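You operate a simulated robot arm through the tools that you are given. There is no shell and no other tool. Be economical: measure what you need, move in short steps, check, and stop when the job is done.

Carry out the task below with a simulated two-armed robot. There is one attempt and no reset: what you move stays moved.

JOB
Stop the rollers and level the section with levelling knob two.
Fine: bring the bubble between its marks, lock the knob again, leave knob one and its lock alone.

The check looks at the end state, three seconds after you hand in, the way a careful person would. Anything else that was tipped, shoved, dropped, spilled or broken makes it a failure.

ROBOT AND FRAMES
Two 7-joint arms with two-finger parallel grippers on one trunk, on a base that drives. Base frame: it is fixed to the floor where the robot stands at the start and does not move with it; the origin is under the middle of the robot, x ahead of it, y to its left, z up. Lengths are in mm, angles in rad, forces in N, time in s.
The left shoulder is at the start at [50, 165, 1205], the right one opposite. With the tool pointing down near the work surface each hand reaches from about 100 to 660 mm from the robot's upright axis, wherever it stands, measured 20 degrees to its own side. Places, roughly: jack lock lever one [700, 400, 500]; jack lock lever two [1000, 1600, 500]; levelling knob one [600, 400, 500]; levelling knob two [1100, 1600, 500]; line stop button [400, 0, 1200]; roller conveyor [1500, 1000, 500]. Payload 3.91 kg a hand.
The tool frame of a hand sits at the grasp point between the pads (the TCP): z along the fingers, y along the line on which they close. The tips reach 30 mm beyond it. Largest opening 110 mm; finger width 20, thickness 10; the body of the gripper, 48 by 112 mm, starts 55 mm behind the TCP.
Orientation is told as [roll, pitch, yaw] about the base's x, y, z axes, in that order, counted from this pose: with the fingers straight down and closing along the base's y, the tool's x points along the base's -x, its y along +y and its z along -z.

CONTROLS
- The arms move only by the tool arm_command. It takes "left_moves", "right_moves" or both (then of equal length, played together; a hand with none holds still); each is a list of rows, each a list of 7 numbers: the shift along the tool's x, y, z in m, then the turn, a rotation vector about the tool's x, y, z in rad, then the finger opening in m, from 0 to 0.11. In form: [[dx, dy, dz, wx, wy, wz, fingers], ...]. A call has 1 to 20 rows; each row shifts and turns the commanded pose from where the row before left it, along the tool's axes as they then stand. Each row takes 0.2 s and may step no farther than 50 mm and 0.15 rad from the row before; otherwise, or with a gripper value out of range, the whole call is refused. Where a pose cannot be reached the arm comes as near as it can. A force on the tool above 80 N (or 10 N above the force at the start of the call, whichever is more), or a blocked arm, ends the call early, and 0.2 s more pass. The fingers move at their own pace (about 45 mm/s each) and stop on an object; they squeeze with about 24 N. The grip force told is the motor's: it shows also when the fingers shut on nothing. Time passes only in rows, and 0.2 s behind the last, so rows that do not move let the fingers close. It gives the time, the measured TCP pose, the force on the tool (base axes), the opening and the grip force at its end, in the units of the frame above (readings bear some noise), with the torque about the TCP (base axes, N m) and any sound that the robot's microphone picked up, and new pictures: "pictures" is both (left out), scene, wrist or none (wrist: the cameras of the hands that moved).
- Cameras (640 x 400 px; columns grow to the right, rows downward): "scene" is now at [127, -19.4, 1416.4]; the picture's right is [-0.13, -0.99, 0.00], its down [-0.20, 0.02, -0.98] and it looks along [0.97, -0.12, -0.20] (base axes); focal length 214 px, centre (320, 200). "left" rides on the left gripper at [72, -17, -103] in its tool frame; the picture's right is [0.23, 0.97, 0.00], its down [-0.76, 0.18, -0.62] and it looks along [-0.61, 0.14, 0.78] (tool axes); focal length 222 px, centre (320, 200). "right" rides on the right gripper at [72, 17, -103] in its tool frame; the picture's right is [-0.23, 0.97, 0.00], its down [-0.76, -0.18, -0.62] and it looks along [-0.61, -0.14, 0.78] (tool axes); focal length 222 px, centre (320, 200). There is no depth. A picture from a camera that has moved, and an enlarged one, comes with that camera's place and axes in the base frame and with its lens. The place of the scene camera against the robot may be out by one fixed shift of up to 12 mm in any direction.
- raise_lower(by): slides the trunk up (or, below 0, down) by that many mm; the arms and the scene camera ride with it, the base frame stays. It gives what a move gives, with no picture.
- steer(legs): drives the robot by 1 to 6 legs, each [ahead, left, turn to the left] in mm, mm and rad, along the robot's own axes; the way and the turn of a leg run together, so that a leg with both is an arc; at most 1500 mm and 3.142 rad a leg. The arms and the cameras ride along, it lands a little off, and it stops where it bumps. It gives what a move gives, and a new picture of the scene camera.
- head_to(pan, tilt): turns the head with the scene camera to pan (to the left, within 1.396 rad either way) and tilt (down, from -0.506 to 1.204), counted from straight ahead of the robot. It gives what a move gives, and a new picture of the scene camera.
- close_up(camera, box): a new picture of the part [left, top, right, bottom] of that camera's present view, enlarged. No time passes.
- close_job(): hands the job in; it is judged then, once.

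Go step by step. Nothing tells you exact positions but the pictures and the camera data: compare them with the known pose of the tool, close in by small moves and look again before you grip or let go. The budget is 120 turns and 260 pictures, counting those below and the enlarged ones. Unless the task says otherwise, let go and move clear before handing in, and close with one line.

The tools are called after "Request:" as name(argument=value, ...) on one line, values as JSON. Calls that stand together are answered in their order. arm_command: Moves the arms, as the interface text tells. Its arguments: {"type":"object","properties":{"left_moves":{"type":"array","items":{"type":"array","items":{"type":"number"}}},"right_moves":{"type":"array","items":{"type":"array","items":{"type":"number"}}},"pictures":{"type":"string","enum":["both","scene","wrist","none"]}},"required":[]} The other tools are called the same way: raise_lower (by) slides the trunk up or down; steer (legs) drives the base; head_to (pan, tilt) turns the head that bears the scene camera; close_up (camera, box) takes an enlarged picture of a part of a camera's view; close_job () hands the job in.

At the start:

```text
time: 0.0
left_tool_pos: [383.3, 163.9, 1384.2]
left_tcp_rot: [0.0, -0.001, 0.001]
left_contact_force: [0.7, 0.0, 0.1]
left_ft_torque: [-0.01, -0.05, 0.01]
left_finger_gap: 110.2
left_finger_force: 0.1
right_tool_pos: [327.2, -129.9, 1397.9]
right_tcp_rot: [0.003, -0.001, -0.002]
right_contact_force: [-1.2, -0.4, -0.4]
right_ft_torque: [-0.03, 0.0, 0.05]
right_finger_gap: 110.0
right_finger_force: 0.0
trunk travel left (down, up): [-425.0, 78.0]
robot x, y, heading: [-0.8, -0.5, -0.004]
head pan, tilt: [-0.126, 0.199]
```

scene: 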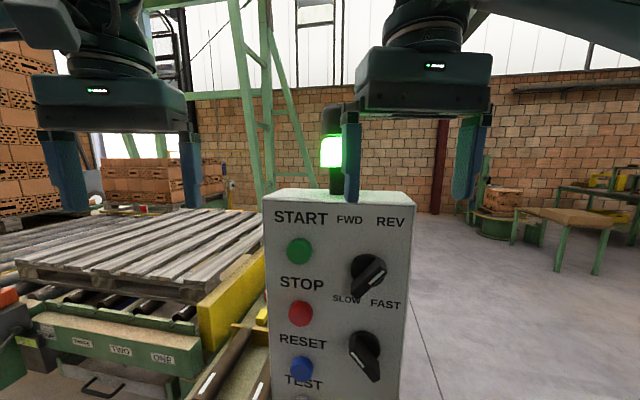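
right: 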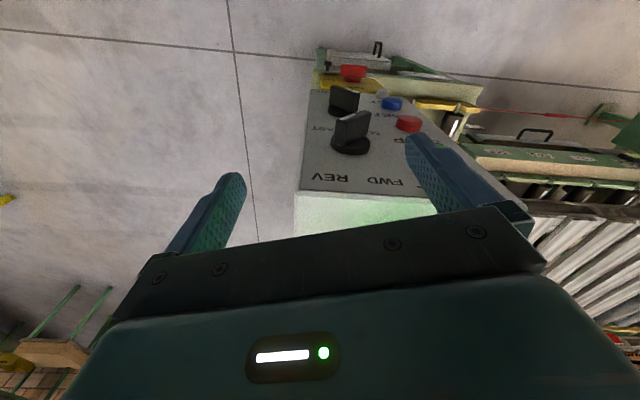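
left: 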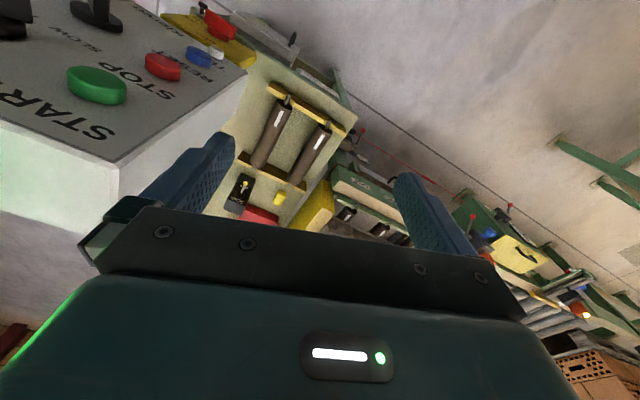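

I see a control panel ahead with START/STOP/RESET buttons and a running (green) beacon, with the conveyor to the left. I'll look closer at the panel and its surroundings first.

Request:
head_to(pan=0.0, tilt=0.6)

Request:
close_up(camera="scene", box=[180, 100, 420, 400])

Request:
head_to(pan=0.9, tilt=0.5)

```text
time: 0.9
left_tool_pos: [381.9, 163.7, 1383.8]
left_tcp_rot: [0.001, -0.001, 0.0]
left_contact_force: [0.1, -0.3, 1.0]
left_ft_torque: [0.02, 0.01, -0.03]
left_finger_gap: 110.1
left_finger_force: 0.1
right_tool_pos: [327.2, -129.7, 1398.6]
right_tcp_rot: [0.0, -0.002, 0.0]
right_contact_force: [0.2, -0.3, -0.4]
right_ft_torque: [-0.02, 0.01, 0.03]
right_finger_gap: 110.0
right_finger_force: 0.0
trunk travel left (down, up): [-425.0, 78.0]
robot x, y, heading: [-2.5, 2.7, -0.0]
head pan, tilt: [0.0, 0.6]
camera scene: at [123.0, -7.7, 1379.5], right [0.0, -1.0, 0.0], down [-0.56, 0.0, -0.83], along [0.83, 0.0, -0.56], focal length 214 px, centre (320, 200)
```

scene: 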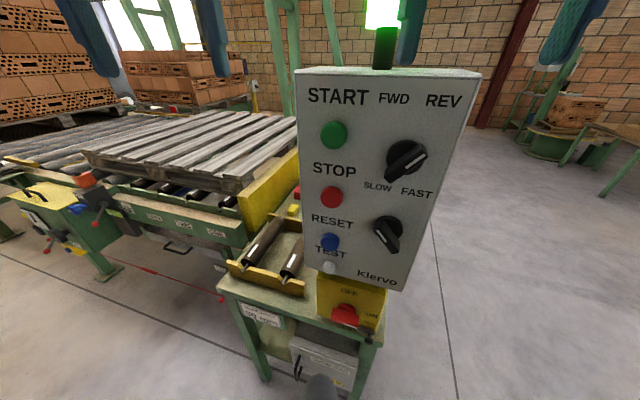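

```text
1.33 times, centred on (300, 250) of scene
camera zoom: at [123.0, -7.7, 1379.5], right [0.0, -1.0, 0.0], down [-0.56, 0.0, -0.83], along [0.83, 0.0, -0.56], focal length 286 px, centre (347, 133)
```

zoom: 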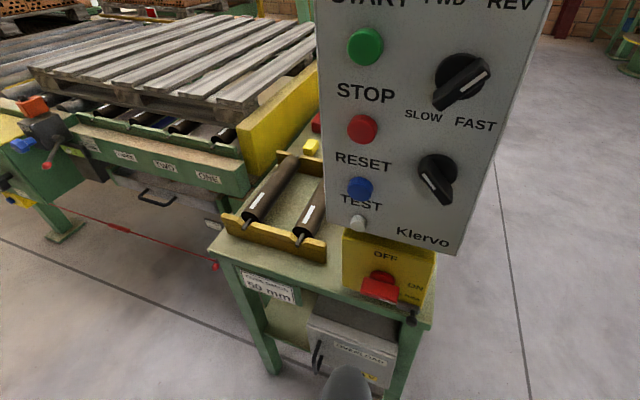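

```text
time: 2.1
left_tool_pos: [383.5, 164.0, 1384.5]
left_tcp_rot: [0.0, 0.0, 0.001]
left_contact_force: [0.0, 0.8, 0.2]
left_ft_torque: [0.01, 0.02, -0.01]
left_finger_gap: 110.0
left_finger_force: 0.1
right_tool_pos: [328.0, -130.7, 1398.5]
right_tcp_rot: [0.002, -0.002, 0.0]
right_contact_force: [-0.6, 0.1, -0.1]
right_ft_torque: [-0.01, -0.03, 0.02]
right_finger_gap: 110.0
right_finger_force: 0.0
trunk travel left (down, up): [-425.0, 78.0]
robot x, y, heading: [0.8, 0.9, 0.005]
head pan, tilt: [0.901, 0.499]
camera scene: at [91.2, 63.6, 1388.5], right [0.78, -0.62, 0.0], down [-0.3, -0.38, -0.88], along [0.55, 0.69, -0.48], focal length 214 px, centre (320, 200)
```

scene: 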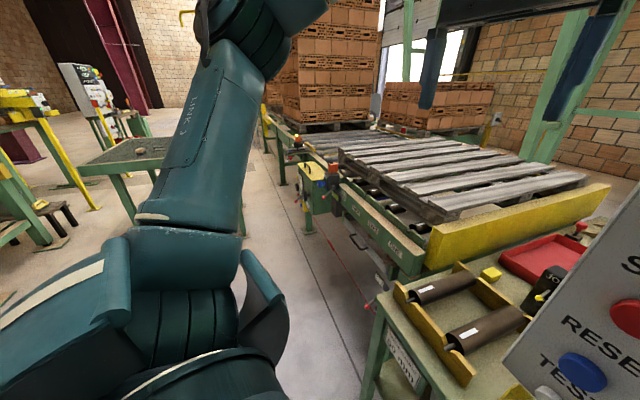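

The STOP button is at roughly [381, -23, 1210]. I need backing room to press it with the fingers pointing ahead, so I look to both sides and behind first.

Request:
head_to(pan=-1.39, tilt=0.6)

Request:
head_to(pan=1.39, tilt=0.6)

```text
time: 4.2
left_tool_pos: [383.4, 164.3, 1384.2]
left_tcp_rot: [0.003, 0.001, -0.001]
left_contact_force: [-0.2, 0.6, -0.6]
left_ft_torque: [-0.02, -0.03, -0.02]
left_finger_gap: 109.9
left_finger_force: 0.1
right_tool_pos: [326.8, -130.4, 1398.5]
right_tcp_rot: [0.002, -0.001, 0.001]
right_contact_force: [0.2, -0.1, 0.2]
right_ft_torque: [-0.02, 0.0, -0.02]
right_finger_gap: 110.3
right_finger_force: 0.1
trunk travel left (down, up): [-425.0, 78.0]
robot x, y, heading: [0.5, -3.5, 0.003]
head pan, tilt: [-1.389, 0.6]
camera scene: at [50.6, -94.6, 1379.4], right [-0.98, -0.18, 0.0], down [-0.1, 0.56, -0.83], along [0.15, -0.81, -0.56], focal length 214 px, centre (320, 200)
```

scene: 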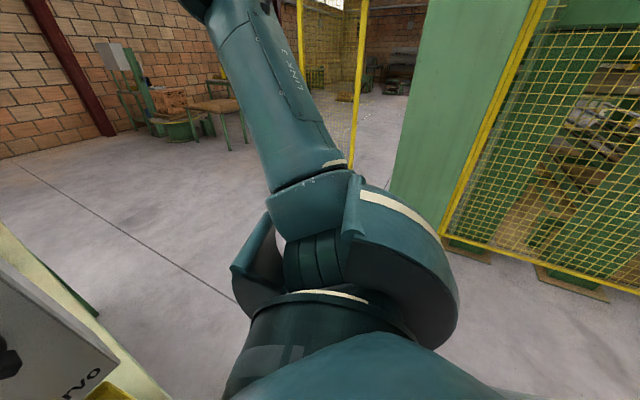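

```text
time: 6.7
left_tool_pos: [382.9, 164.6, 1383.5]
left_tcp_rot: [0.0, 0.001, -0.002]
left_contact_force: [0.3, 0.3, -0.5]
left_ft_torque: [0.01, -0.01, 0.0]
left_finger_gap: 110.0
left_finger_force: 0.0
right_tool_pos: [328.4, -130.2, 1397.2]
right_tcp_rot: [0.002, -0.002, 0.0]
right_contact_force: [0.0, -0.2, 0.3]
right_ft_torque: [0.0, -0.02, -0.02]
right_finger_gap: 109.9
right_finger_force: 0.1
trunk travel left (down, up): [-425.0, 78.0]
robot x, y, heading: [2.3, 1.7, -0.001]
head pan, tilt: [1.389, 0.6]
camera scene: at [50.6, 79.2, 1379.4], right [0.98, -0.18, 0.0], down [-0.1, -0.56, -0.83], along [0.15, 0.81, -0.56], focal length 214 px, centre (320, 200)
```

scene: 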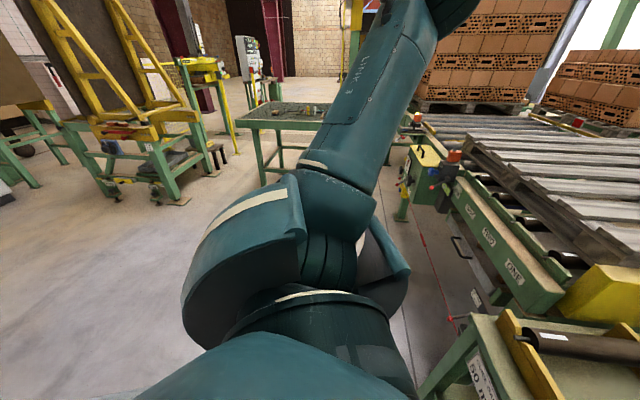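

The floor behind is clear. I back up 250 mm to press the button comfortably.

Request:
steer(legs=[[-250, 0, 0]])

Request:
head_to(pan=0.0, tilt=0.35)

Request:
arm_command(right_moves=[[0, 0, 0, 0, -0.145, 0, 0], [0, 0, 0, 0, -0.145, 0, 0], [0, 0, 0, 0, -0.145, 0, 0], [0, 0, 0, 0, -0.145, 0, 0], [0, 0, 0, 0, -0.145, 0, 0], [0, 0, 0, 0, -0.145, 0, 0], [0, 0, 0, 0, -0.145, 0, 0], [0, 0, 0, 0, -0.145, 0, 0], [0, 0, 0, 0, -0.145, 0, 0], [0, 0, 0, 0, -0.145, 0, 0], [0, 0, 0, 0, -0.12, 0, 0]])

```text
time: 8.5
left_tool_pos: [131.9, 164.3, 1383.9]
left_tcp_rot: [0.0, 0.001, 0.004]
left_contact_force: [-0.6, 0.6, 0.2]
left_ft_torque: [0.01, -0.02, -0.02]
left_finger_gap: 110.1
left_finger_force: 0.1
right_tool_pos: [75.8, -130.5, 1397.5]
right_tcp_rot: [0.004, -0.003, 0.0]
right_contact_force: [-0.1, -0.6, 0.4]
right_ft_torque: [0.0, -0.03, -0.01]
right_finger_gap: 110.0
right_finger_force: 0.0
trunk travel left (down, up): [-425.0, 78.0]
robot x, y, heading: [-247.3, 1.5, -0.002]
head pan, tilt: [1.389, 0.6]
camera scene: at [-200.7, 79.1, 1379.4], right [0.98, -0.18, 0.0], down [-0.1, -0.56, -0.83], along [0.15, 0.81, -0.56], focal length 214 px, centre (320, 200)
```

scene: 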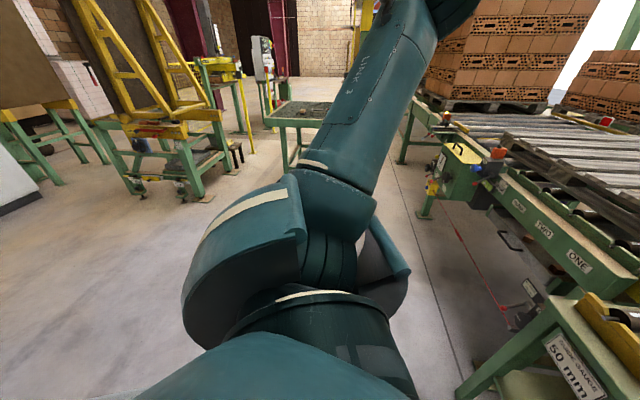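

```text
time: 10.0
left_tool_pos: [132.0, 163.7, 1384.4]
left_tcp_rot: [0.001, 0.0, 0.003]
left_contact_force: [0.4, 0.3, 0.2]
left_ft_torque: [-0.01, 0.0, -0.03]
left_finger_gap: 110.0
left_finger_force: 0.1
right_tool_pos: [77.7, -129.7, 1398.1]
right_tcp_rot: [0.002, -0.002, 0.001]
right_contact_force: [0.5, -0.3, -0.7]
right_ft_torque: [-0.01, 0.0, 0.0]
right_finger_gap: 110.0
right_finger_force: 0.1
trunk travel left (down, up): [-425.0, 78.0]
robot x, y, heading: [-252.9, 1.9, 0.0]
head pan, tilt: [0.0, 0.351]
camera scene: at [-122.8, -7.6, 1402.1], right [0.0, -1.0, 0.0], down [-0.34, 0.0, -0.94], along [0.94, 0.0, -0.34], focal length 214 px, centre (320, 200)
```

scene: 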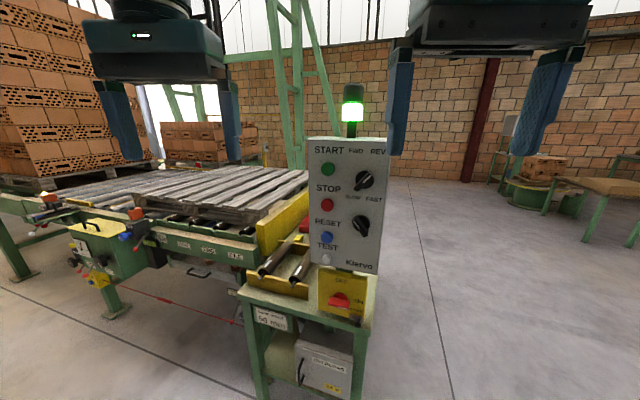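

```text
time: 12.4
left_tool_pos: [132.0, 165.3, 1384.6]
left_tcp_rot: [0.0, 0.0, 0.001]
left_contact_force: [-0.4, -0.6, -0.7]
left_ft_torque: [0.02, -0.01, -0.01]
left_finger_gap: 110.3
left_finger_force: 0.0
right_tool_pos: [76.9, -128.9, 1397.3]
right_tcp_rot: [2.784, -1.568, -2.786]
right_contact_force: [-0.1, -0.4, 0.7]
right_ft_torque: [-0.03, -0.01, -0.03]
right_finger_gap: 0.0
right_finger_force: 23.8
trunk travel left (down, up): [-425.0, 78.0]
robot x, y, heading: [-251.4, 1.1, -0.003]
head pan, tilt: [0.0, 0.351]
camera scene: at [-122.7, -7.8, 1402.1], right [0.0, -1.0, 0.0], down [-0.34, 0.0, -0.94], along [0.94, 0.0, -0.34], focal length 214 px, centre (320, 200)
camera right: at [-27.2, -112.1, 1325.6], right [0.0, 0.97, 0.23], down [-0.63, -0.18, 0.76], along [0.78, -0.14, 0.61], focal length 222 px, centre (320, 200)
```

scene: 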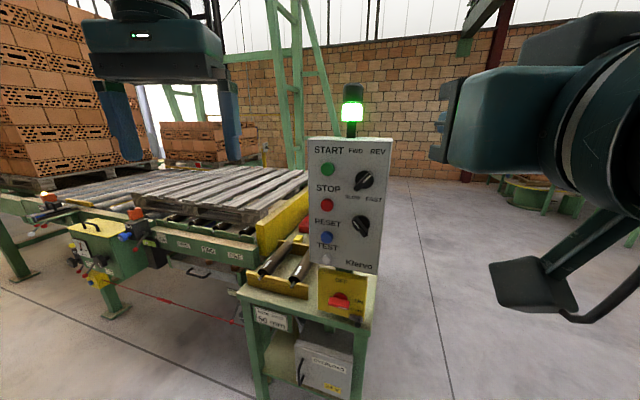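
right: 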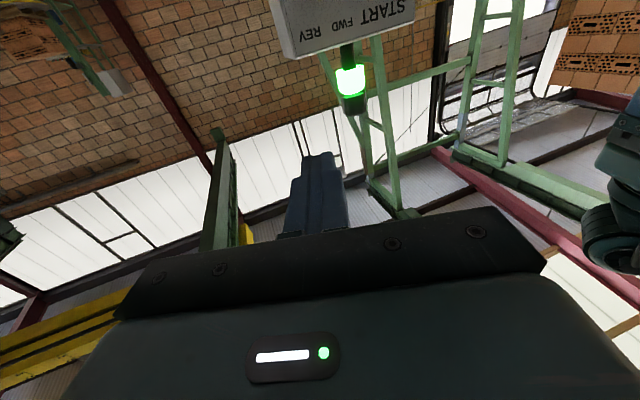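

The right hand now points ahead. I move it down and across to face the STOP button, and partway forward.

Request:
arm_command(right_moves=[[0.04, 0.02, 0.0, 0, 0, 0, 0], [0.04, 0.02, 0, 0, 0, 0, 0], [0.04, 0.02, 0, 0, 0, 0, 0], [0.04, 0.022, 0, 0, 0, 0, 0], [0.034, 0.022, 0, 0, 0, 0, 0], [0, 0, 0.045, 0, 0, 0, 0], [0, 0, 0.045, 0, 0, 0, 0], [0, 0, 0.045, 0, 0, 0, 0], [0, 0, 0.045, 0, 0, 0, 0], [0, 0, 0.02, 0, 0, 0, 0]])

Request:
close_up(camera="scene", box=[260, 120, 420, 280])

Request:
close_up(camera="right", box=[200, 0, 440, 200])

```text
time: 14.6
left_tool_pos: [132.1, 165.2, 1384.6]
left_tcp_rot: [-0.001, 0.001, 0.001]
left_contact_force: [-0.4, 0.2, 0.6]
left_ft_torque: [0.0, 0.02, 0.03]
left_finger_gap: 109.7
left_finger_force: 0.0
right_tool_pos: [291.8, -4.1, 1227.7]
right_tcp_rot: [2.724, -1.571, -2.722]
right_contact_force: [0.9, 0.3, 0.1]
right_ft_torque: [-0.01, 0.02, 0.02]
right_finger_gap: 0.0
right_finger_force: 23.9
right hand out of reach, approached as far as the arm can: row 1, 2, 3
trunk travel left (down, up): [-425.0, 78.0]
robot x, y, heading: [-253.2, -1.4, 0.003]
head pan, tilt: [0.0, 0.351]
camera scene: at [-122.7, -7.7, 1402.1], right [0.0, -1.0, 0.0], down [-0.34, 0.0, -0.94], along [0.94, 0.0, -0.34], focal length 214 px, centre (320, 200)
camera right: at [187.2, 13.3, 1154.4], right [0.0, 0.97, 0.23], down [-0.62, -0.18, 0.76], along [0.78, -0.14, 0.61], focal length 222 px, centre (320, 200)
```

scene: 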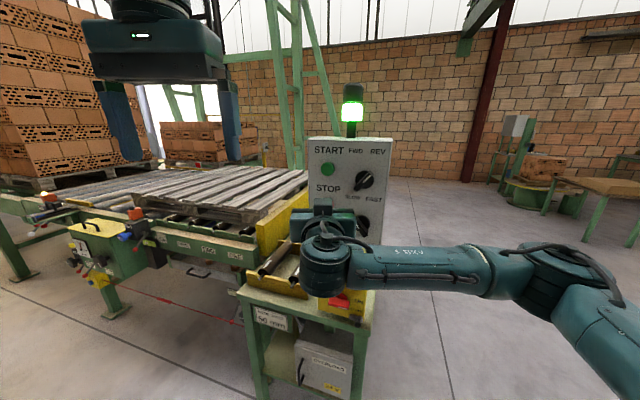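
right: 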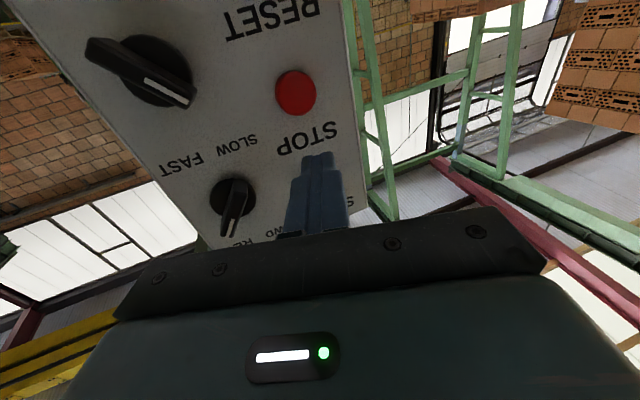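

```text
2.50 times, centred on (340, 200) of scene
camera zoom: at [-122.7, -7.7, 1402.1], right [0.0, -1.0, 0.0], down [-0.34, 0.0, -0.94], along [0.94, 0.0, -0.34], focal length 536 px, centre (270, 200)
```

zoom: 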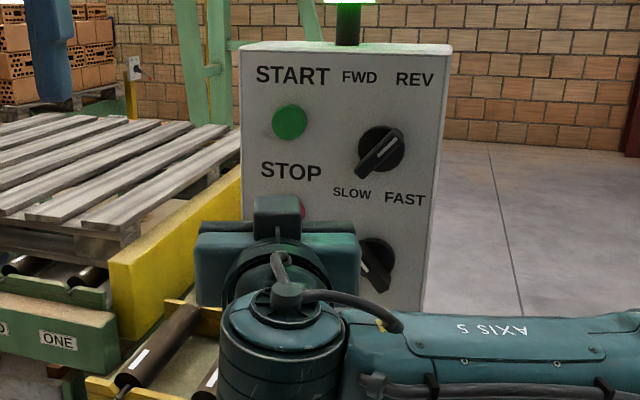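

```text
2.00 times, centred on (320, 100) of right
camera zoom: at [187.2, 13.3, 1154.4], right [0.0, 0.97, 0.23], down [-0.62, -0.18, 0.76], along [0.78, -0.14, 0.61], focal length 444 px, centre (320, 400)
```

zoom: 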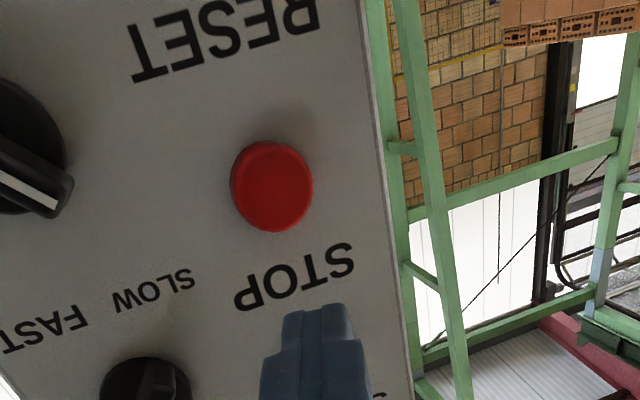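

The wrist camera puts STOP at about [385, -17, 1196]. I shift to line up and advance slightly.

Request:
arm_command(right_moves=[[0.016, -0.0065, 0, 0, 0, 0, 0], [0.016, -0.0065, 0, 0, 0, 0, 0], [0, 0, 0.015, 0, 0, 0, 0], [0, 0, 0.015, 0, 0, 0, 0], [0, 0, 0.0, 0, 0, 0, 0]])

Request:
close_up(camera="right", box=[200, 0, 440, 200])

```text
time: 15.8
left_tool_pos: [132.0, 164.2, 1383.2]
left_tcp_rot: [-0.001, -0.001, 0.001]
left_contact_force: [0.7, -0.3, 0.1]
left_ft_torque: [0.03, -0.01, 0.0]
left_finger_gap: 110.0
left_finger_force: 0.0
right_tool_pos: [322.5, -15.0, 1194.5]
right_tcp_rot: [2.411, -1.57, -2.411]
right_contact_force: [0.2, 0.9, -1.2]
right_ft_torque: [0.02, -0.02, -0.01]
right_finger_gap: 0.0
right_finger_force: 23.4
trunk travel left (down, up): [-425.0, 78.0]
robot x, y, heading: [-252.5, 0.4, 0.0]
head pan, tilt: [0.0, 0.351]
camera scene: at [-122.9, -7.7, 1402.2], right [0.0, -1.0, 0.0], down [-0.34, 0.0, -0.94], along [0.94, 0.0, -0.34], focal length 214 px, centre (320, 200)
camera right: at [218.0, 1.8, 1122.1], right [0.0, 0.97, 0.23], down [-0.62, -0.18, 0.76], along [0.78, -0.14, 0.61], focal length 222 px, centre (320, 200)
```

scene: 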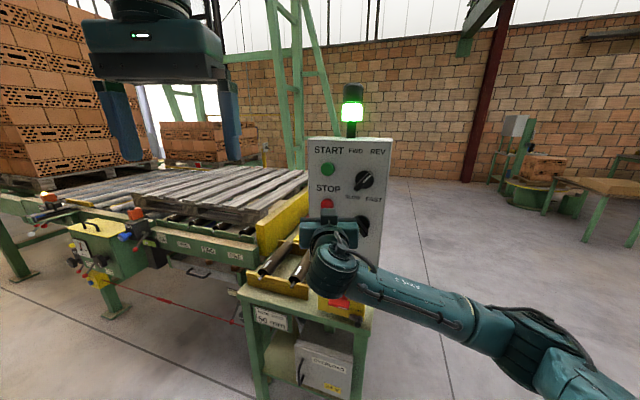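
right: 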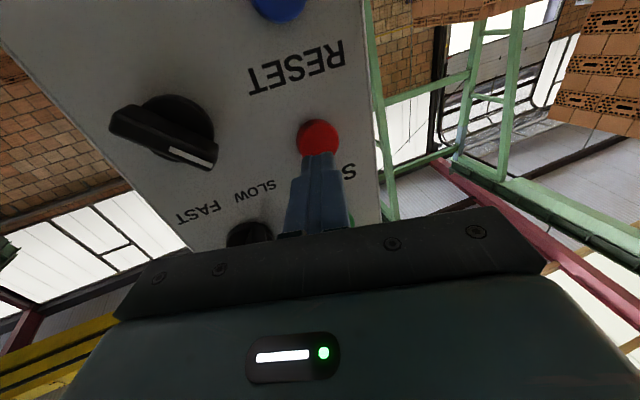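

```text
2.00 times, centred on (320, 100) of right
camera zoom: at [218.0, 1.8, 1122.1], right [0.0, 0.97, 0.23], down [-0.62, -0.18, 0.76], along [0.78, -0.14, 0.61], focal length 444 px, centre (320, 400)
```

zoom: 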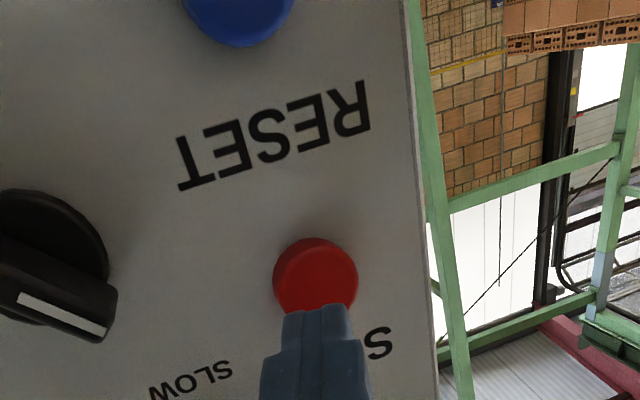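

Button face is near x = 397, and I'm lined up within a couple of mm. I press ahead in small steps.

Request:
arm_command(right_moves=[[-0.002, -0.002, 0.015, 0, 0, 0, 0], [0, 0, 0.015, 0, 0, 0, 0], [0, 0, 0.006, 0, 0, 0, 0], [0, 0, 0.004, 0, 0, 0, 0], [0, 0, 0.004, 0, 0, 0, 0], [0, 0, 0.003, 0, 0, 0, 0]])

```text
time: 17.2
left_tool_pos: [124.6, 163.4, 1386.8]
left_tcp_rot: [0.002, -0.008, 0.002]
left_contact_force: [0.0, 1.1, 0.0]
left_ft_torque: [-0.03, 0.0, 0.01]
left_finger_gap: 110.0
left_finger_force: 0.0
right_tool_pos: [362.9, -17.7, 1197.2]
right_tcp_rot: [2.53, -1.568, -2.527]
right_contact_force: [-54.4, -9.2, -13.7]
right_ft_torque: [0.11, 0.49, -0.68]
right_finger_gap: 0.0
right_finger_force: 24.1
trunk travel left (down, up): [-425.0, 78.0]
robot x, y, heading: [-251.4, 2.4, 0.001]
head pan, tilt: [0.0, 0.351]
heard: click
camera scene: at [-130.6, -9.3, 1402.8], right [0.0, -1.0, 0.0], down [-0.34, 0.0, -0.94], along [0.94, 0.0, -0.34], focal length 214 px, centre (320, 200)
camera right: at [257.5, 0.3, 1124.5], right [0.0, 0.97, 0.23], down [-0.63, -0.18, 0.76], along [0.78, -0.14, 0.61], focal length 222 px, centre (320, 200)
```

scene: 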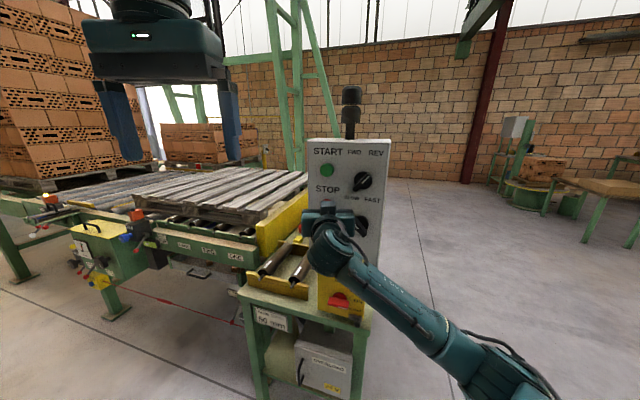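
right: 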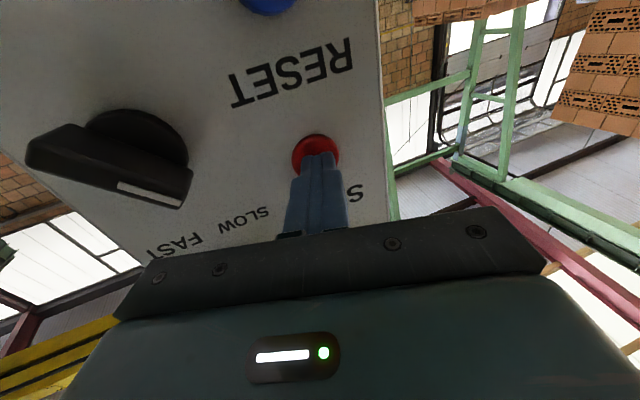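

A click was heard and the green light is out, so the line is stopped. I withdraw straight back.

Request:
arm_command(right_moves=[[0, 0, -0.02, 0, 0, 0, 0], [0, 0, -0.04, 0, 0, 0, 0], [0, 0, -0.045, 0, 0, 0, 0], [0, 0, -0.045, 0, 0, 0, 0], [0, 0, -0.045, 0, 0, 0, 0], [0, 0, -0.045, 0, 0, 0, 0]], pictures="scene")

Request:
close_up(camera="scene", box=[0, 170, 260, 330])

```text
time: 18.8
left_tool_pos: [133.1, 163.9, 1383.6]
left_tcp_rot: [0.001, -0.001, 0.002]
left_contact_force: [-0.3, 0.4, -0.4]
left_ft_torque: [-0.01, 0.03, 0.01]
left_finger_gap: 109.8
left_finger_force: 0.0
right_tool_pos: [132.2, -24.5, 1237.7]
right_tcp_rot: [-2.858, -1.398, 2.838]
right_contact_force: [-0.2, 0.5, -0.4]
right_ft_torque: [0.02, 0.01, -0.01]
right_finger_gap: 0.0
right_finger_force: 24.0
trunk travel left (down, up): [-425.0, 78.0]
robot x, y, heading: [-248.4, 3.6, -0.0]
head pan, tilt: [0.0, 0.351]
stopped in row 6 (right hand): the arm was blocked; the commanded pose is now the measured one
camera scene: at [-122.4, -7.7, 1402.1], right [0.0, -1.0, 0.0], down [-0.34, 0.0, -0.94], along [0.94, 0.0, -0.34], focal length 214 px, centre (320, 200)
```

scene: 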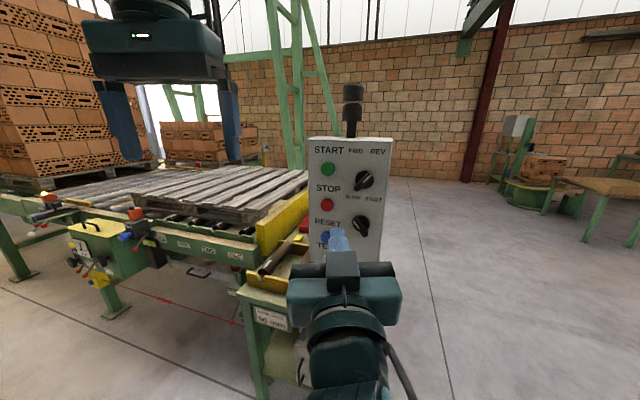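

```text
2.46 times, centred on (130, 250) of scene
camera zoom: at [-122.4, -7.7, 1402.1], right [0.0, -1.0, 0.0], down [-0.34, 0.0, -0.94], along [0.94, 0.0, -0.34], focal length 528 px, centre (788, 77)
```

zoom: 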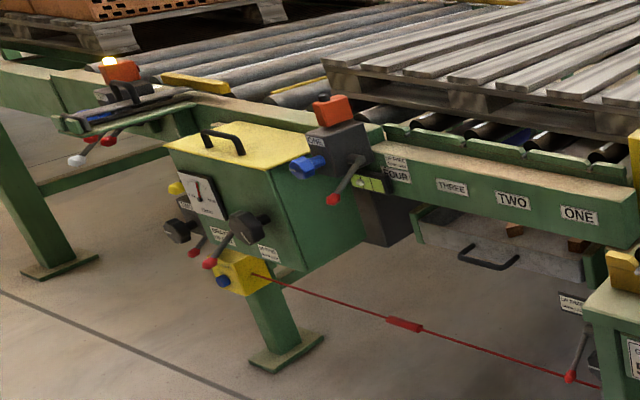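

The line is stopped. Knob two appears to be on the green box with the gauge, around [1130, 1610, 500]. I drive left for a closer look, keeping away from the red cord.

Request:
arm_command(right_moves=[[-0.03, -0.03, 0, 0, 0, 0, 0], [-0.03, -0.03, 0, 0, 0, 0, 0], [-0.03, -0.03, 0, 0, 0, 0, 0]], pictures="none")

Request:
steer(legs=[[0, 1250, 0]])

Request:
close_up(camera="scene", box=[160, 140, 480, 340])

```text
time: 19.6
left_tool_pos: [133.1, 163.5, 1384.7]
left_tcp_rot: [0.0, 0.001, 0.001]
left_contact_force: [0.3, 0.3, 0.4]
left_ft_torque: [0.03, 0.01, 0.02]
left_finger_gap: 110.0
left_finger_force: 0.2
right_tool_pos: [134.2, -92.9, 1336.8]
right_tcp_rot: [-2.764, -1.401, 2.737]
right_contact_force: [-0.1, -0.5, 0.4]
right_ft_torque: [0.01, 0.03, 0.04]
right_finger_gap: 0.0
right_finger_force: 24.0
right hand out of reach, approached as far as the arm can: row 2, 3
trunk travel left (down, up): [-425.0, 78.0]
robot x, y, heading: [-252.0, -5.9, -0.001]
head pan, tilt: [0.0, 0.351]
```

```text
time: 31.1
left_tool_pos: [135.2, 1447.5, 1384.2]
left_tcp_rot: [-0.001, 0.001, -0.003]
left_contact_force: [-0.4, -0.4, 0.2]
left_ft_torque: [-0.03, 0.01, 0.01]
left_finger_gap: 110.1
left_finger_force: 0.1
right_tool_pos: [134.4, 1191.3, 1338.9]
right_tcp_rot: [-2.8, -1.396, 2.763]
right_contact_force: [0.2, -0.1, -0.1]
right_ft_torque: [0.02, 0.01, -0.02]
right_finger_gap: 0.0
right_finger_force: 23.9
trunk travel left (down, up): [-425.0, 78.0]
robot x, y, heading: [-248.4, 1284.9, -0.005]
head pan, tilt: [0.0, 0.351]
camera scene: at [-121.3, 1277.6, 1402.1], right [0.0, -1.0, 0.0], down [-0.34, 0.0, -0.94], along [0.94, 0.0, -0.34], focal length 214 px, centre (320, 200)
```

scene: 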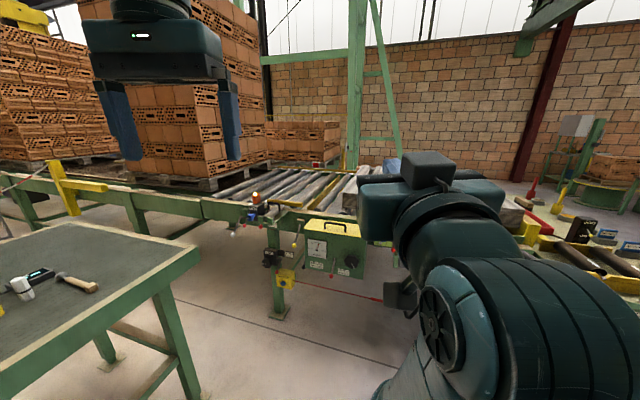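

```text
2.00 times, centred on (320, 240) of scene
camera zoom: at [-121.3, 1277.6, 1402.1], right [0.0, -1.0, 0.0], down [-0.34, 0.0, -0.94], along [0.94, 0.0, -0.34], focal length 429 px, centre (320, 120)
```

zoom: 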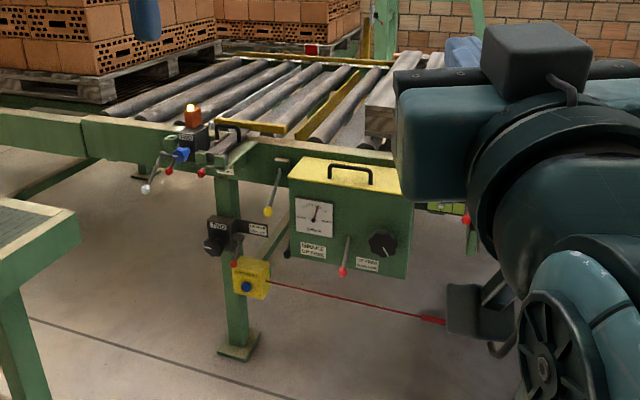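

Knob two (label TWO) is left of the gauge box near [1080, 1637, 535], with its lock lever just right of it. I return the right arm to fingers-down to clear the view, then approach.

Request:
arm_command(right_moves=[[0, -0.01, 0, 0, 0.145, 0, 0.02], [0, -0.01, 0, 0, 0.145, 0, 0.02], [0, -0.01, 0, 0, 0.145, 0, 0.02], [0, 0, 0, 0, 0.145, 0, 0.02], [0, 0, 0, 0, 0.145, 0, 0.02], [0, 0, 0, 0, 0.145, 0, 0.02], [0, 0, 0, 0, 0.145, 0, 0.02], [0, 0, 0, 0, 0.145, 0, 0.02], [0, 0, 0, 0, 0.145, 0, 0.02], [0, 0, 0, 0, 0.09, 0, 0.02]], pictures="none")

Request:
steer(legs=[[500, 150, 0]])

Request:
head_to(pan=0.25, tilt=0.75)

```text
time: 33.2
left_tool_pos: [134.5, 1448.3, 1383.6]
left_tcp_rot: [0.001, 0.0, -0.003]
left_contact_force: [0.6, -0.2, 0.3]
left_ft_torque: [-0.04, -0.02, 0.04]
left_finger_gap: 110.1
left_finger_force: 0.0
right_tool_pos: [374.8, 1148.2, 1216.3]
right_tcp_rot: [-0.062, -0.336, -0.02]
right_contact_force: [-0.5, 0.1, 0.2]
right_ft_torque: [-0.02, 0.01, 0.01]
right_finger_gap: 19.9
right_finger_force: 0.1
right hand out of reach, approached as far as the arm can: row 2, 3, 4, 5, 6, 7, 8, 9, 10
trunk travel left (down, up): [-425.0, 78.0]
robot x, y, heading: [-248.5, 1282.8, -0.001]
head pan, tilt: [0.0, 0.351]
```

```text
time: 36.3
left_tool_pos: [636.2, 1596.9, 1384.8]
left_tcp_rot: [0.0, 0.0, -0.005]
left_contact_force: [0.3, -0.1, 0.7]
left_ft_torque: [0.02, 0.03, 0.03]
left_finger_gap: 110.0
left_finger_force: 0.0
right_tool_pos: [877.3, 1296.0, 1217.1]
right_tcp_rot: [-0.059, -0.337, -0.021]
right_contact_force: [0.3, -0.1, -0.3]
right_ft_torque: [-0.01, 0.0, 0.01]
right_finger_gap: 20.0
right_finger_force: 0.1
trunk travel left (down, up): [-425.0, 78.0]
robot x, y, heading: [255.9, 1434.2, -0.006]
head pan, tilt: [0.0, 0.351]
camera scene: at [380.9, 1425.7, 1402.1], right [-0.01, -1.0, 0.0], down [-0.34, 0.0, -0.94], along [0.94, -0.01, -0.34], focal length 214 px, centre (320, 200)
```

scene: 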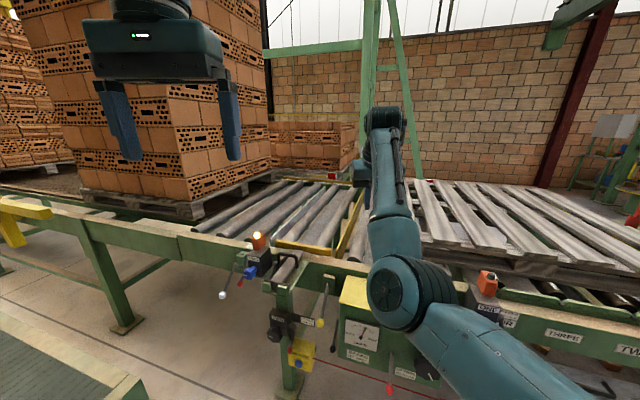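

```text
time: 37.2
left_tool_pos: [636.9, 1595.3, 1384.0]
left_tcp_rot: [0.001, 0.0, -0.005]
left_contact_force: [0.3, -0.2, -0.4]
left_ft_torque: [0.03, -0.03, 0.02]
left_finger_gap: 109.9
left_finger_force: 0.1
right_tool_pos: [877.4, 1296.3, 1216.8]
right_tcp_rot: [-0.062, -0.337, -0.023]
right_contact_force: [-0.2, -0.3, -0.4]
right_ft_torque: [-0.01, 0.01, 0.04]
right_finger_gap: 20.0
right_finger_force: 0.1
trunk travel left (down, up): [-425.0, 78.0]
robot x, y, heading: [252.4, 1437.0, -0.004]
head pan, tilt: [0.25, 0.75]
camera scene: at [367.9, 1446.1, 1366.6], right [0.24, -0.97, 0.0], down [-0.66, -0.16, -0.73], along [0.71, 0.18, -0.68], focal length 214 px, centre (320, 200)
```

scene: 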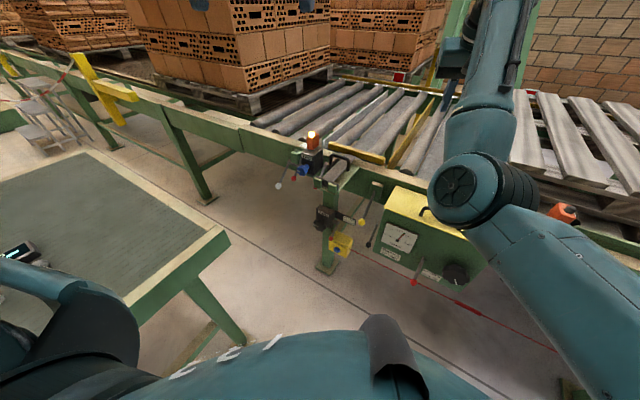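

Request:
close_up(camera="scene", box=[260, 120, 480, 290])

Request:
close_up(camera="scene", box=[290, 180, 380, 260])

Request:
close_up(camera="scene", box=[270, 110, 360, 190])

```text
2.35 times, centred on (370, 205) of scene
camera zoom: at [367.9, 1446.1, 1366.6], right [0.24, -0.97, 0.0], down [-0.66, -0.16, -0.73], along [0.71, 0.18, -0.68], focal length 505 px, centre (202, 188)
```

zoom: 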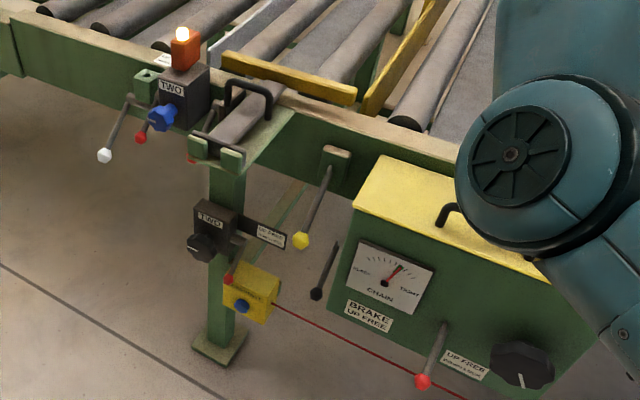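

```text
5.00 times, centred on (335, 220) of scene
camera zoom: at [367.9, 1446.1, 1366.6], right [0.24, -0.97, 0.0], down [-0.66, -0.16, -0.73], along [0.71, 0.18, -0.68], focal length 1072 px, centre (245, 100)
```

zoom: 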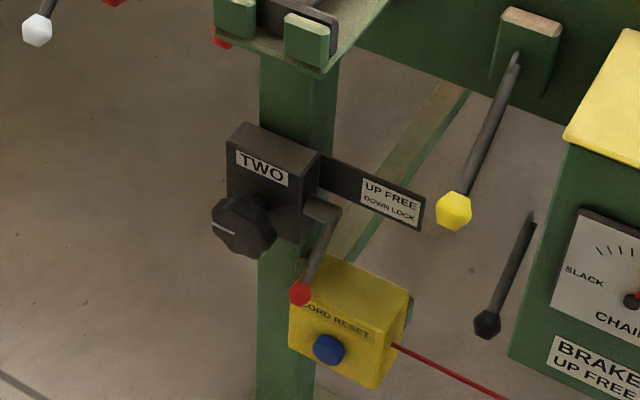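

```text
5.00 times, centred on (315, 150) of scene
camera zoom: at [367.9, 1446.1, 1366.6], right [0.24, -0.97, 0.0], down [-0.66, -0.16, -0.73], along [0.71, 0.18, -0.68], focal length 1072 px, centre (345, 450)
```

zoom: 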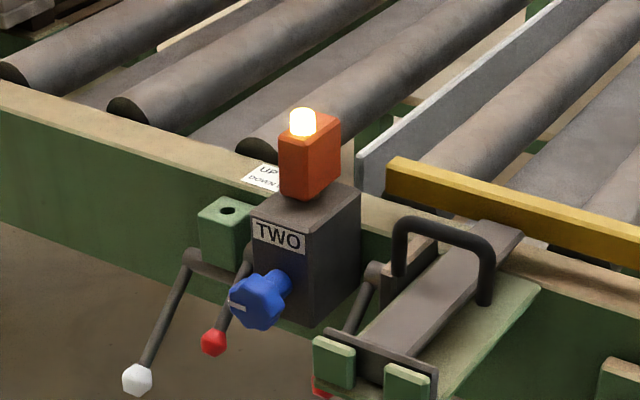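

The black levelling knob TWO sits on the leg, with its lock lever (up free, down lock) pointing down. The blue TWO knob above is a sensor adjuster, which I'll leave alone. I clear the right arm from view and find the bubble.

Request:
arm_command(right_moves=[[0, 0, -0.02, 0, 0.12, 0, 0.02], [0.037, 0, -0.022, 0, 0.12, 0, 0.02], [0.037, 0, -0.022, 0, 0.097, 0, 0.02], [0.037, 0, -0.022, 0, 0, 0, 0.02], [0.037, 0, -0.022, 0, 0, 0, 0.02], [0.037, 0, -0.022, 0, 0, 0, 0.02], [0.037, 0, -0.022, 0, 0, 0, 0.02], [0.037, 0, -0.022, 0, 0, 0, 0.02], [0.03, 0, -0.0, 0, 0, 0, 0.02]], pictures="none")

Request:
head_to(pan=-0.3, tilt=0.7)

```text
time: 39.2
left_tool_pos: [636.4, 1595.5, 1384.7]
left_tcp_rot: [0.0, -0.002, -0.005]
left_contact_force: [0.1, -0.1, 0.4]
left_ft_torque: [0.01, -0.03, -0.01]
left_finger_gap: 109.7
left_finger_force: 0.1
right_tool_pos: [713.0, 1280.5, 1405.8]
right_tcp_rot: [-0.028, -0.047, -0.084]
right_contact_force: [-1.0, 0.1, -0.7]
right_ft_torque: [0.01, -0.05, -0.01]
right_finger_gap: 20.1
right_finger_force: 0.1
right hand out of reach, approached as far as the arm can: row 1, 2, 3, 4, 6, 7, 8, 9
trunk travel left (down, up): [-425.0, 78.0]
robot x, y, heading: [252.8, 1433.0, 0.0]
head pan, tilt: [0.25, 0.75]
```

```text
time: 40.1
left_tool_pos: [636.8, 1596.1, 1383.6]
left_tcp_rot: [0.0, -0.001, -0.004]
left_contact_force: [-0.5, 0.8, 0.4]
left_ft_torque: [0.01, -0.02, 0.0]
left_finger_gap: 110.0
left_finger_force: 0.0
right_tool_pos: [714.2, 1279.8, 1406.3]
right_tcp_rot: [-0.025, -0.046, -0.086]
right_contact_force: [0.7, -0.1, 0.2]
right_ft_torque: [0.0, 0.02, -0.05]
right_finger_gap: 19.9
right_finger_force: 0.0
trunk travel left (down, up): [-425.0, 78.0]
robot x, y, heading: [253.3, 1432.9, -0.003]
head pan, tilt: [-0.3, 0.7]
camera scene: at [368.8, 1450.5, 1370.7], right [0.29, -0.96, 0.0], down [-0.62, -0.19, -0.76], along [0.73, 0.22, -0.64], focal length 214 px, centre (320, 200)
```

scene: 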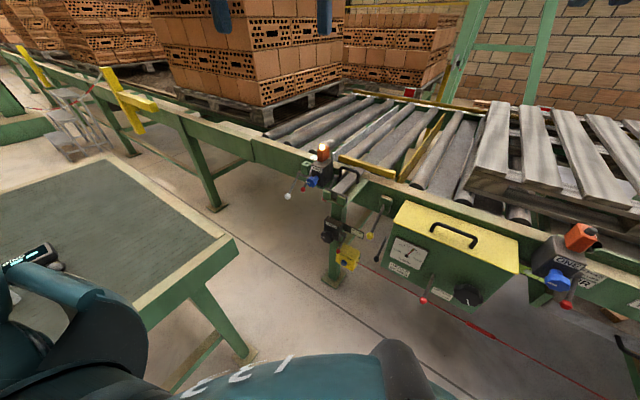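

The head shows a pan that doesn't match the request; I'll re-command it toward the right to see the vial.

Request:
head_to(pan=-0.4, tilt=0.7)

```text
time: 40.8
left_tool_pos: [636.1, 1595.3, 1384.7]
left_tcp_rot: [-0.001, 0.001, -0.006]
left_contact_force: [0.2, 0.4, -0.3]
left_ft_torque: [-0.01, -0.01, 0.0]
left_finger_gap: 110.0
left_finger_force: 0.1
right_tool_pos: [714.5, 1280.4, 1406.8]
right_tcp_rot: [-0.024, -0.047, -0.085]
right_contact_force: [-0.2, 0.3, -0.6]
right_ft_torque: [0.01, 0.01, -0.02]
right_finger_gap: 20.0
right_finger_force: 0.1
trunk travel left (down, up): [-425.0, 78.0]
robot x, y, heading: [252.5, 1435.3, -0.003]
head pan, tilt: [-0.4, 0.7]
camera scene: at [368.7, 1450.4, 1370.5], right [0.29, -0.96, 0.0], down [-0.62, -0.19, -0.76], along [0.73, 0.22, -0.65], focal length 214 px, centre (320, 200)
```

scene: 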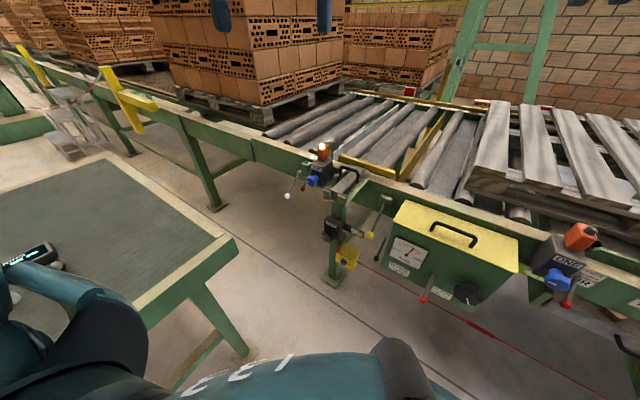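

The head is probably blocked by the right arm's elbow. I move the right hand down and to the right to free it.

Request:
arm_command(right_moves=[[0, -0.02, 0.03, 0, 0, 0, 0.02], [0, -0.03, 0.04, 0, 0, 0, 0.02], [0, -0.03, 0.04, 0, 0, 0, 0.02], [0, -0.03, 0.04, 0, 0, 0, 0.02], [0, -0.03, 0.04, 0, 0, 0, 0.02], [0.02, -0.03, 0.04, 0, 0, 0, 0.02], [0.02, -0.03, 0.03, 0, 0, 0, 0.02]], pictures="none")

Request:
head_to(pan=-0.35, tilt=0.75)

```text
refused: row 6 steps farther than a row can; nothing moved
```

```text
time: 41.4
left_tool_pos: [636.7, 1597.3, 1383.9]
left_tcp_rot: [0.002, 0.0, -0.006]
left_contact_force: [-0.3, 0.6, 0.7]
left_ft_torque: [0.03, -0.01, 0.0]
left_finger_gap: 110.2
left_finger_force: 0.0
right_tool_pos: [713.7, 1279.5, 1406.0]
right_tcp_rot: [-0.027, -0.043, -0.085]
right_contact_force: [-0.7, -0.7, 0.2]
right_ft_torque: [0.01, 0.02, 0.0]
right_finger_gap: 19.8
right_finger_force: 0.0
trunk travel left (down, up): [-425.0, 78.0]
robot x, y, heading: [249.8, 1435.7, -0.011]
head pan, tilt: [-0.351, 0.75]
camera scene: at [368.5, 1450.4, 1370.1], right [0.29, -0.96, 0.0], down [-0.62, -0.19, -0.76], along [0.73, 0.22, -0.65], focal length 214 px, centre (320, 200)
```

scene: 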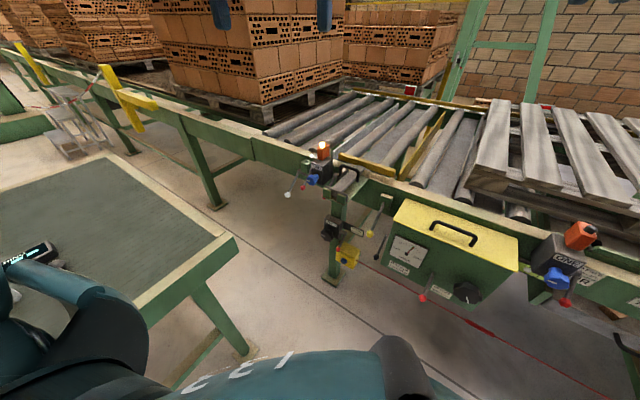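

Request:
arm_command(right_moves=[[0, -0.02, 0.03, 0, 0, 0, 0.02], [0, -0.03, 0.035, 0, 0, 0, 0.02], [0, -0.03, 0.035, 0, 0, 0, 0.02], [0, -0.03, 0.035, 0, 0, 0, 0.02], [0, -0.03, 0.035, 0, 0, 0, 0.02], [0, -0.03, 0.035, 0, 0, 0, 0.02], [0, -0.02, 0.035, 0, 0, 0, 0.02]], pictures="none")

Request:
head_to(pan=-0.35, tilt=0.75)

```text
time: 43.0
left_tool_pos: [637.5, 1595.0, 1383.1]
left_tcp_rot: [0.001, 0.001, -0.005]
left_contact_force: [1.0, 0.5, -0.4]
left_ft_torque: [0.02, 0.01, -0.01]
left_finger_gap: 110.2
left_finger_force: 0.1
right_tool_pos: [709.9, 1074.0, 1178.6]
right_tcp_rot: [-0.014, -0.052, -0.092]
right_contact_force: [0.0, 0.6, -0.8]
right_ft_torque: [-0.01, 0.02, 0.01]
right_finger_gap: 20.4
right_finger_force: 0.0
right hand out of reach, approached as far as the arm can: row 1
trunk travel left (down, up): [-425.0, 78.0]
robot x, y, heading: [253.4, 1432.1, -0.006]
head pan, tilt: [-0.351, 0.75]
```

```text
time: 43.6
left_tool_pos: [637.4, 1595.1, 1384.0]
left_tcp_rot: [0.0, -0.001, -0.006]
left_contact_force: [0.8, -0.7, 0.0]
left_ft_torque: [0.01, -0.04, 0.03]
left_finger_gap: 109.8
left_finger_force: 0.0
right_tool_pos: [708.2, 1074.5, 1177.6]
right_tcp_rot: [-0.016, -0.047, -0.094]
right_contact_force: [-0.2, 0.1, 0.8]
right_ft_torque: [0.01, -0.01, -0.01]
right_finger_gap: 20.0
right_finger_force: 0.1
trunk travel left (down, up): [-425.0, 78.0]
robot x, y, heading: [251.4, 1433.3, -0.006]
head pan, tilt: [-0.351, 0.75]
camera scene: at [365.0, 1397.3, 1366.5], right [-0.35, -0.94, 0.0], down [-0.64, 0.24, -0.73], along [0.69, -0.26, -0.68], focal length 214 px, centre (320, 200)
```

scene: 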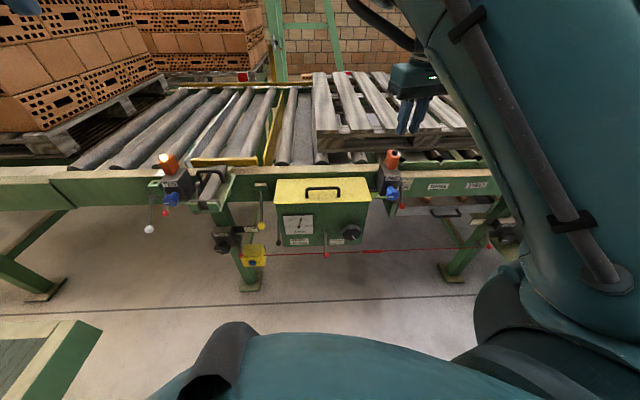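

Request:
close_up(camera="scene", box=[360, 140, 480, 220])

Request:
close_up(camera="scene", box=[140, 150, 300, 270])

```text
5.00 times, centred on (420, 180) of scene
camera zoom: at [365.0, 1397.3, 1366.5], right [-0.35, -0.94, 0.0], down [-0.64, 0.24, -0.73], along [0.69, -0.26, -0.68], focal length 1072 px, centre (-180, 300)
```

zoom: 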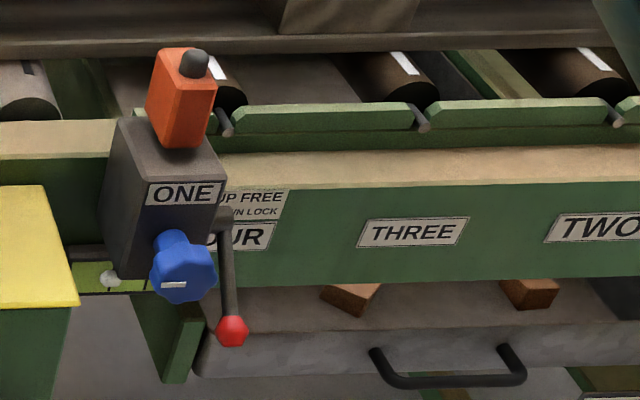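

```text
3.33 times, centred on (220, 210) of scene
camera zoom: at [365.0, 1397.3, 1366.5], right [-0.35, -0.94, 0.0], down [-0.64, 0.24, -0.73], along [0.69, -0.26, -0.68], focal length 715 px, centre (653, 167)
```

zoom: 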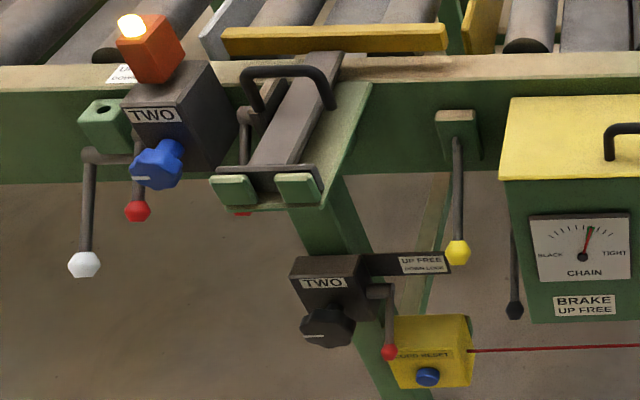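

The vial is behind the "ONE" sensor box near [914, 928, 764]. The right wrist camera may see it; let me check.

Request:
close_up(camera="right", box=[160, 70, 480, 270])

```text
2.00 times, centred on (320, 170) of right
camera zoom: at [632.1, 1100.9, 1278.3], right [0.32, 0.95, -0.01], down [0.71, -0.24, 0.66], along [0.63, -0.22, -0.75], focal length 444 px, centre (320, 260)
```

zoom: 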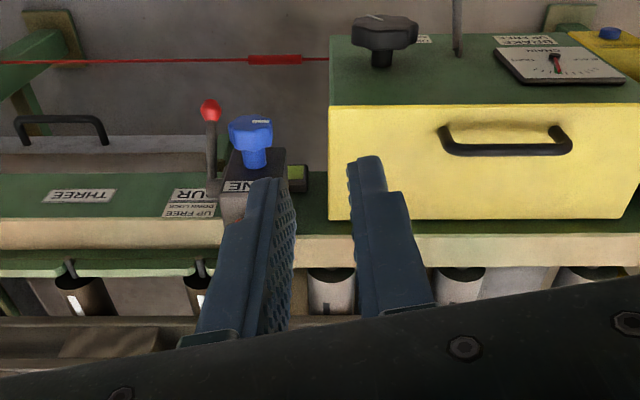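

Request:
close_up(camera="scene", box=[368, 182, 408, 207])

Request:
close_up(camera="right", box=[270, 130, 334, 170])

```text
16.00 times, centred on (388, 194) of scene
camera zoom: at [365.0, 1397.3, 1366.5], right [-0.35, -0.94, 0.0], down [-0.64, 0.24, -0.73], along [0.69, -0.26, -0.68], focal length 3432 px, centre (-768, 288)
```

zoom: 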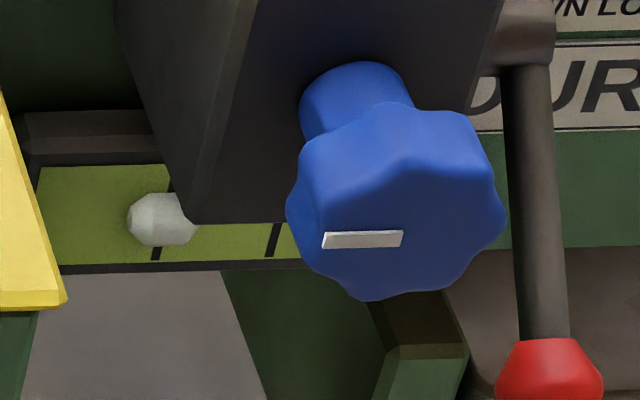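

```text
10.00 times, centred on (302, 150) of right
camera zoom: at [632.1, 1100.9, 1278.3], right [0.32, 0.95, -0.01], down [0.71, -0.24, 0.66], along [0.63, -0.22, -0.75], focal length 2221 px, centre (500, 700)
```

zoom: 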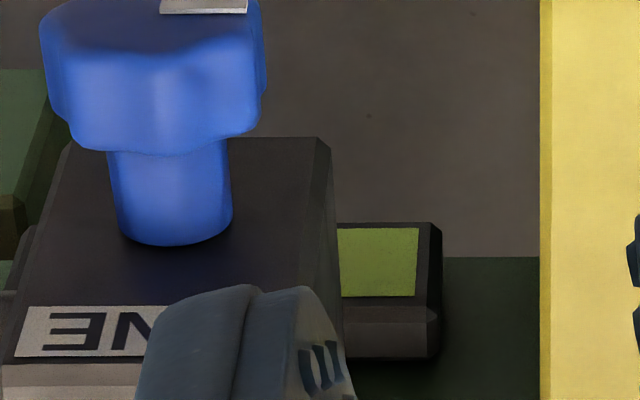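

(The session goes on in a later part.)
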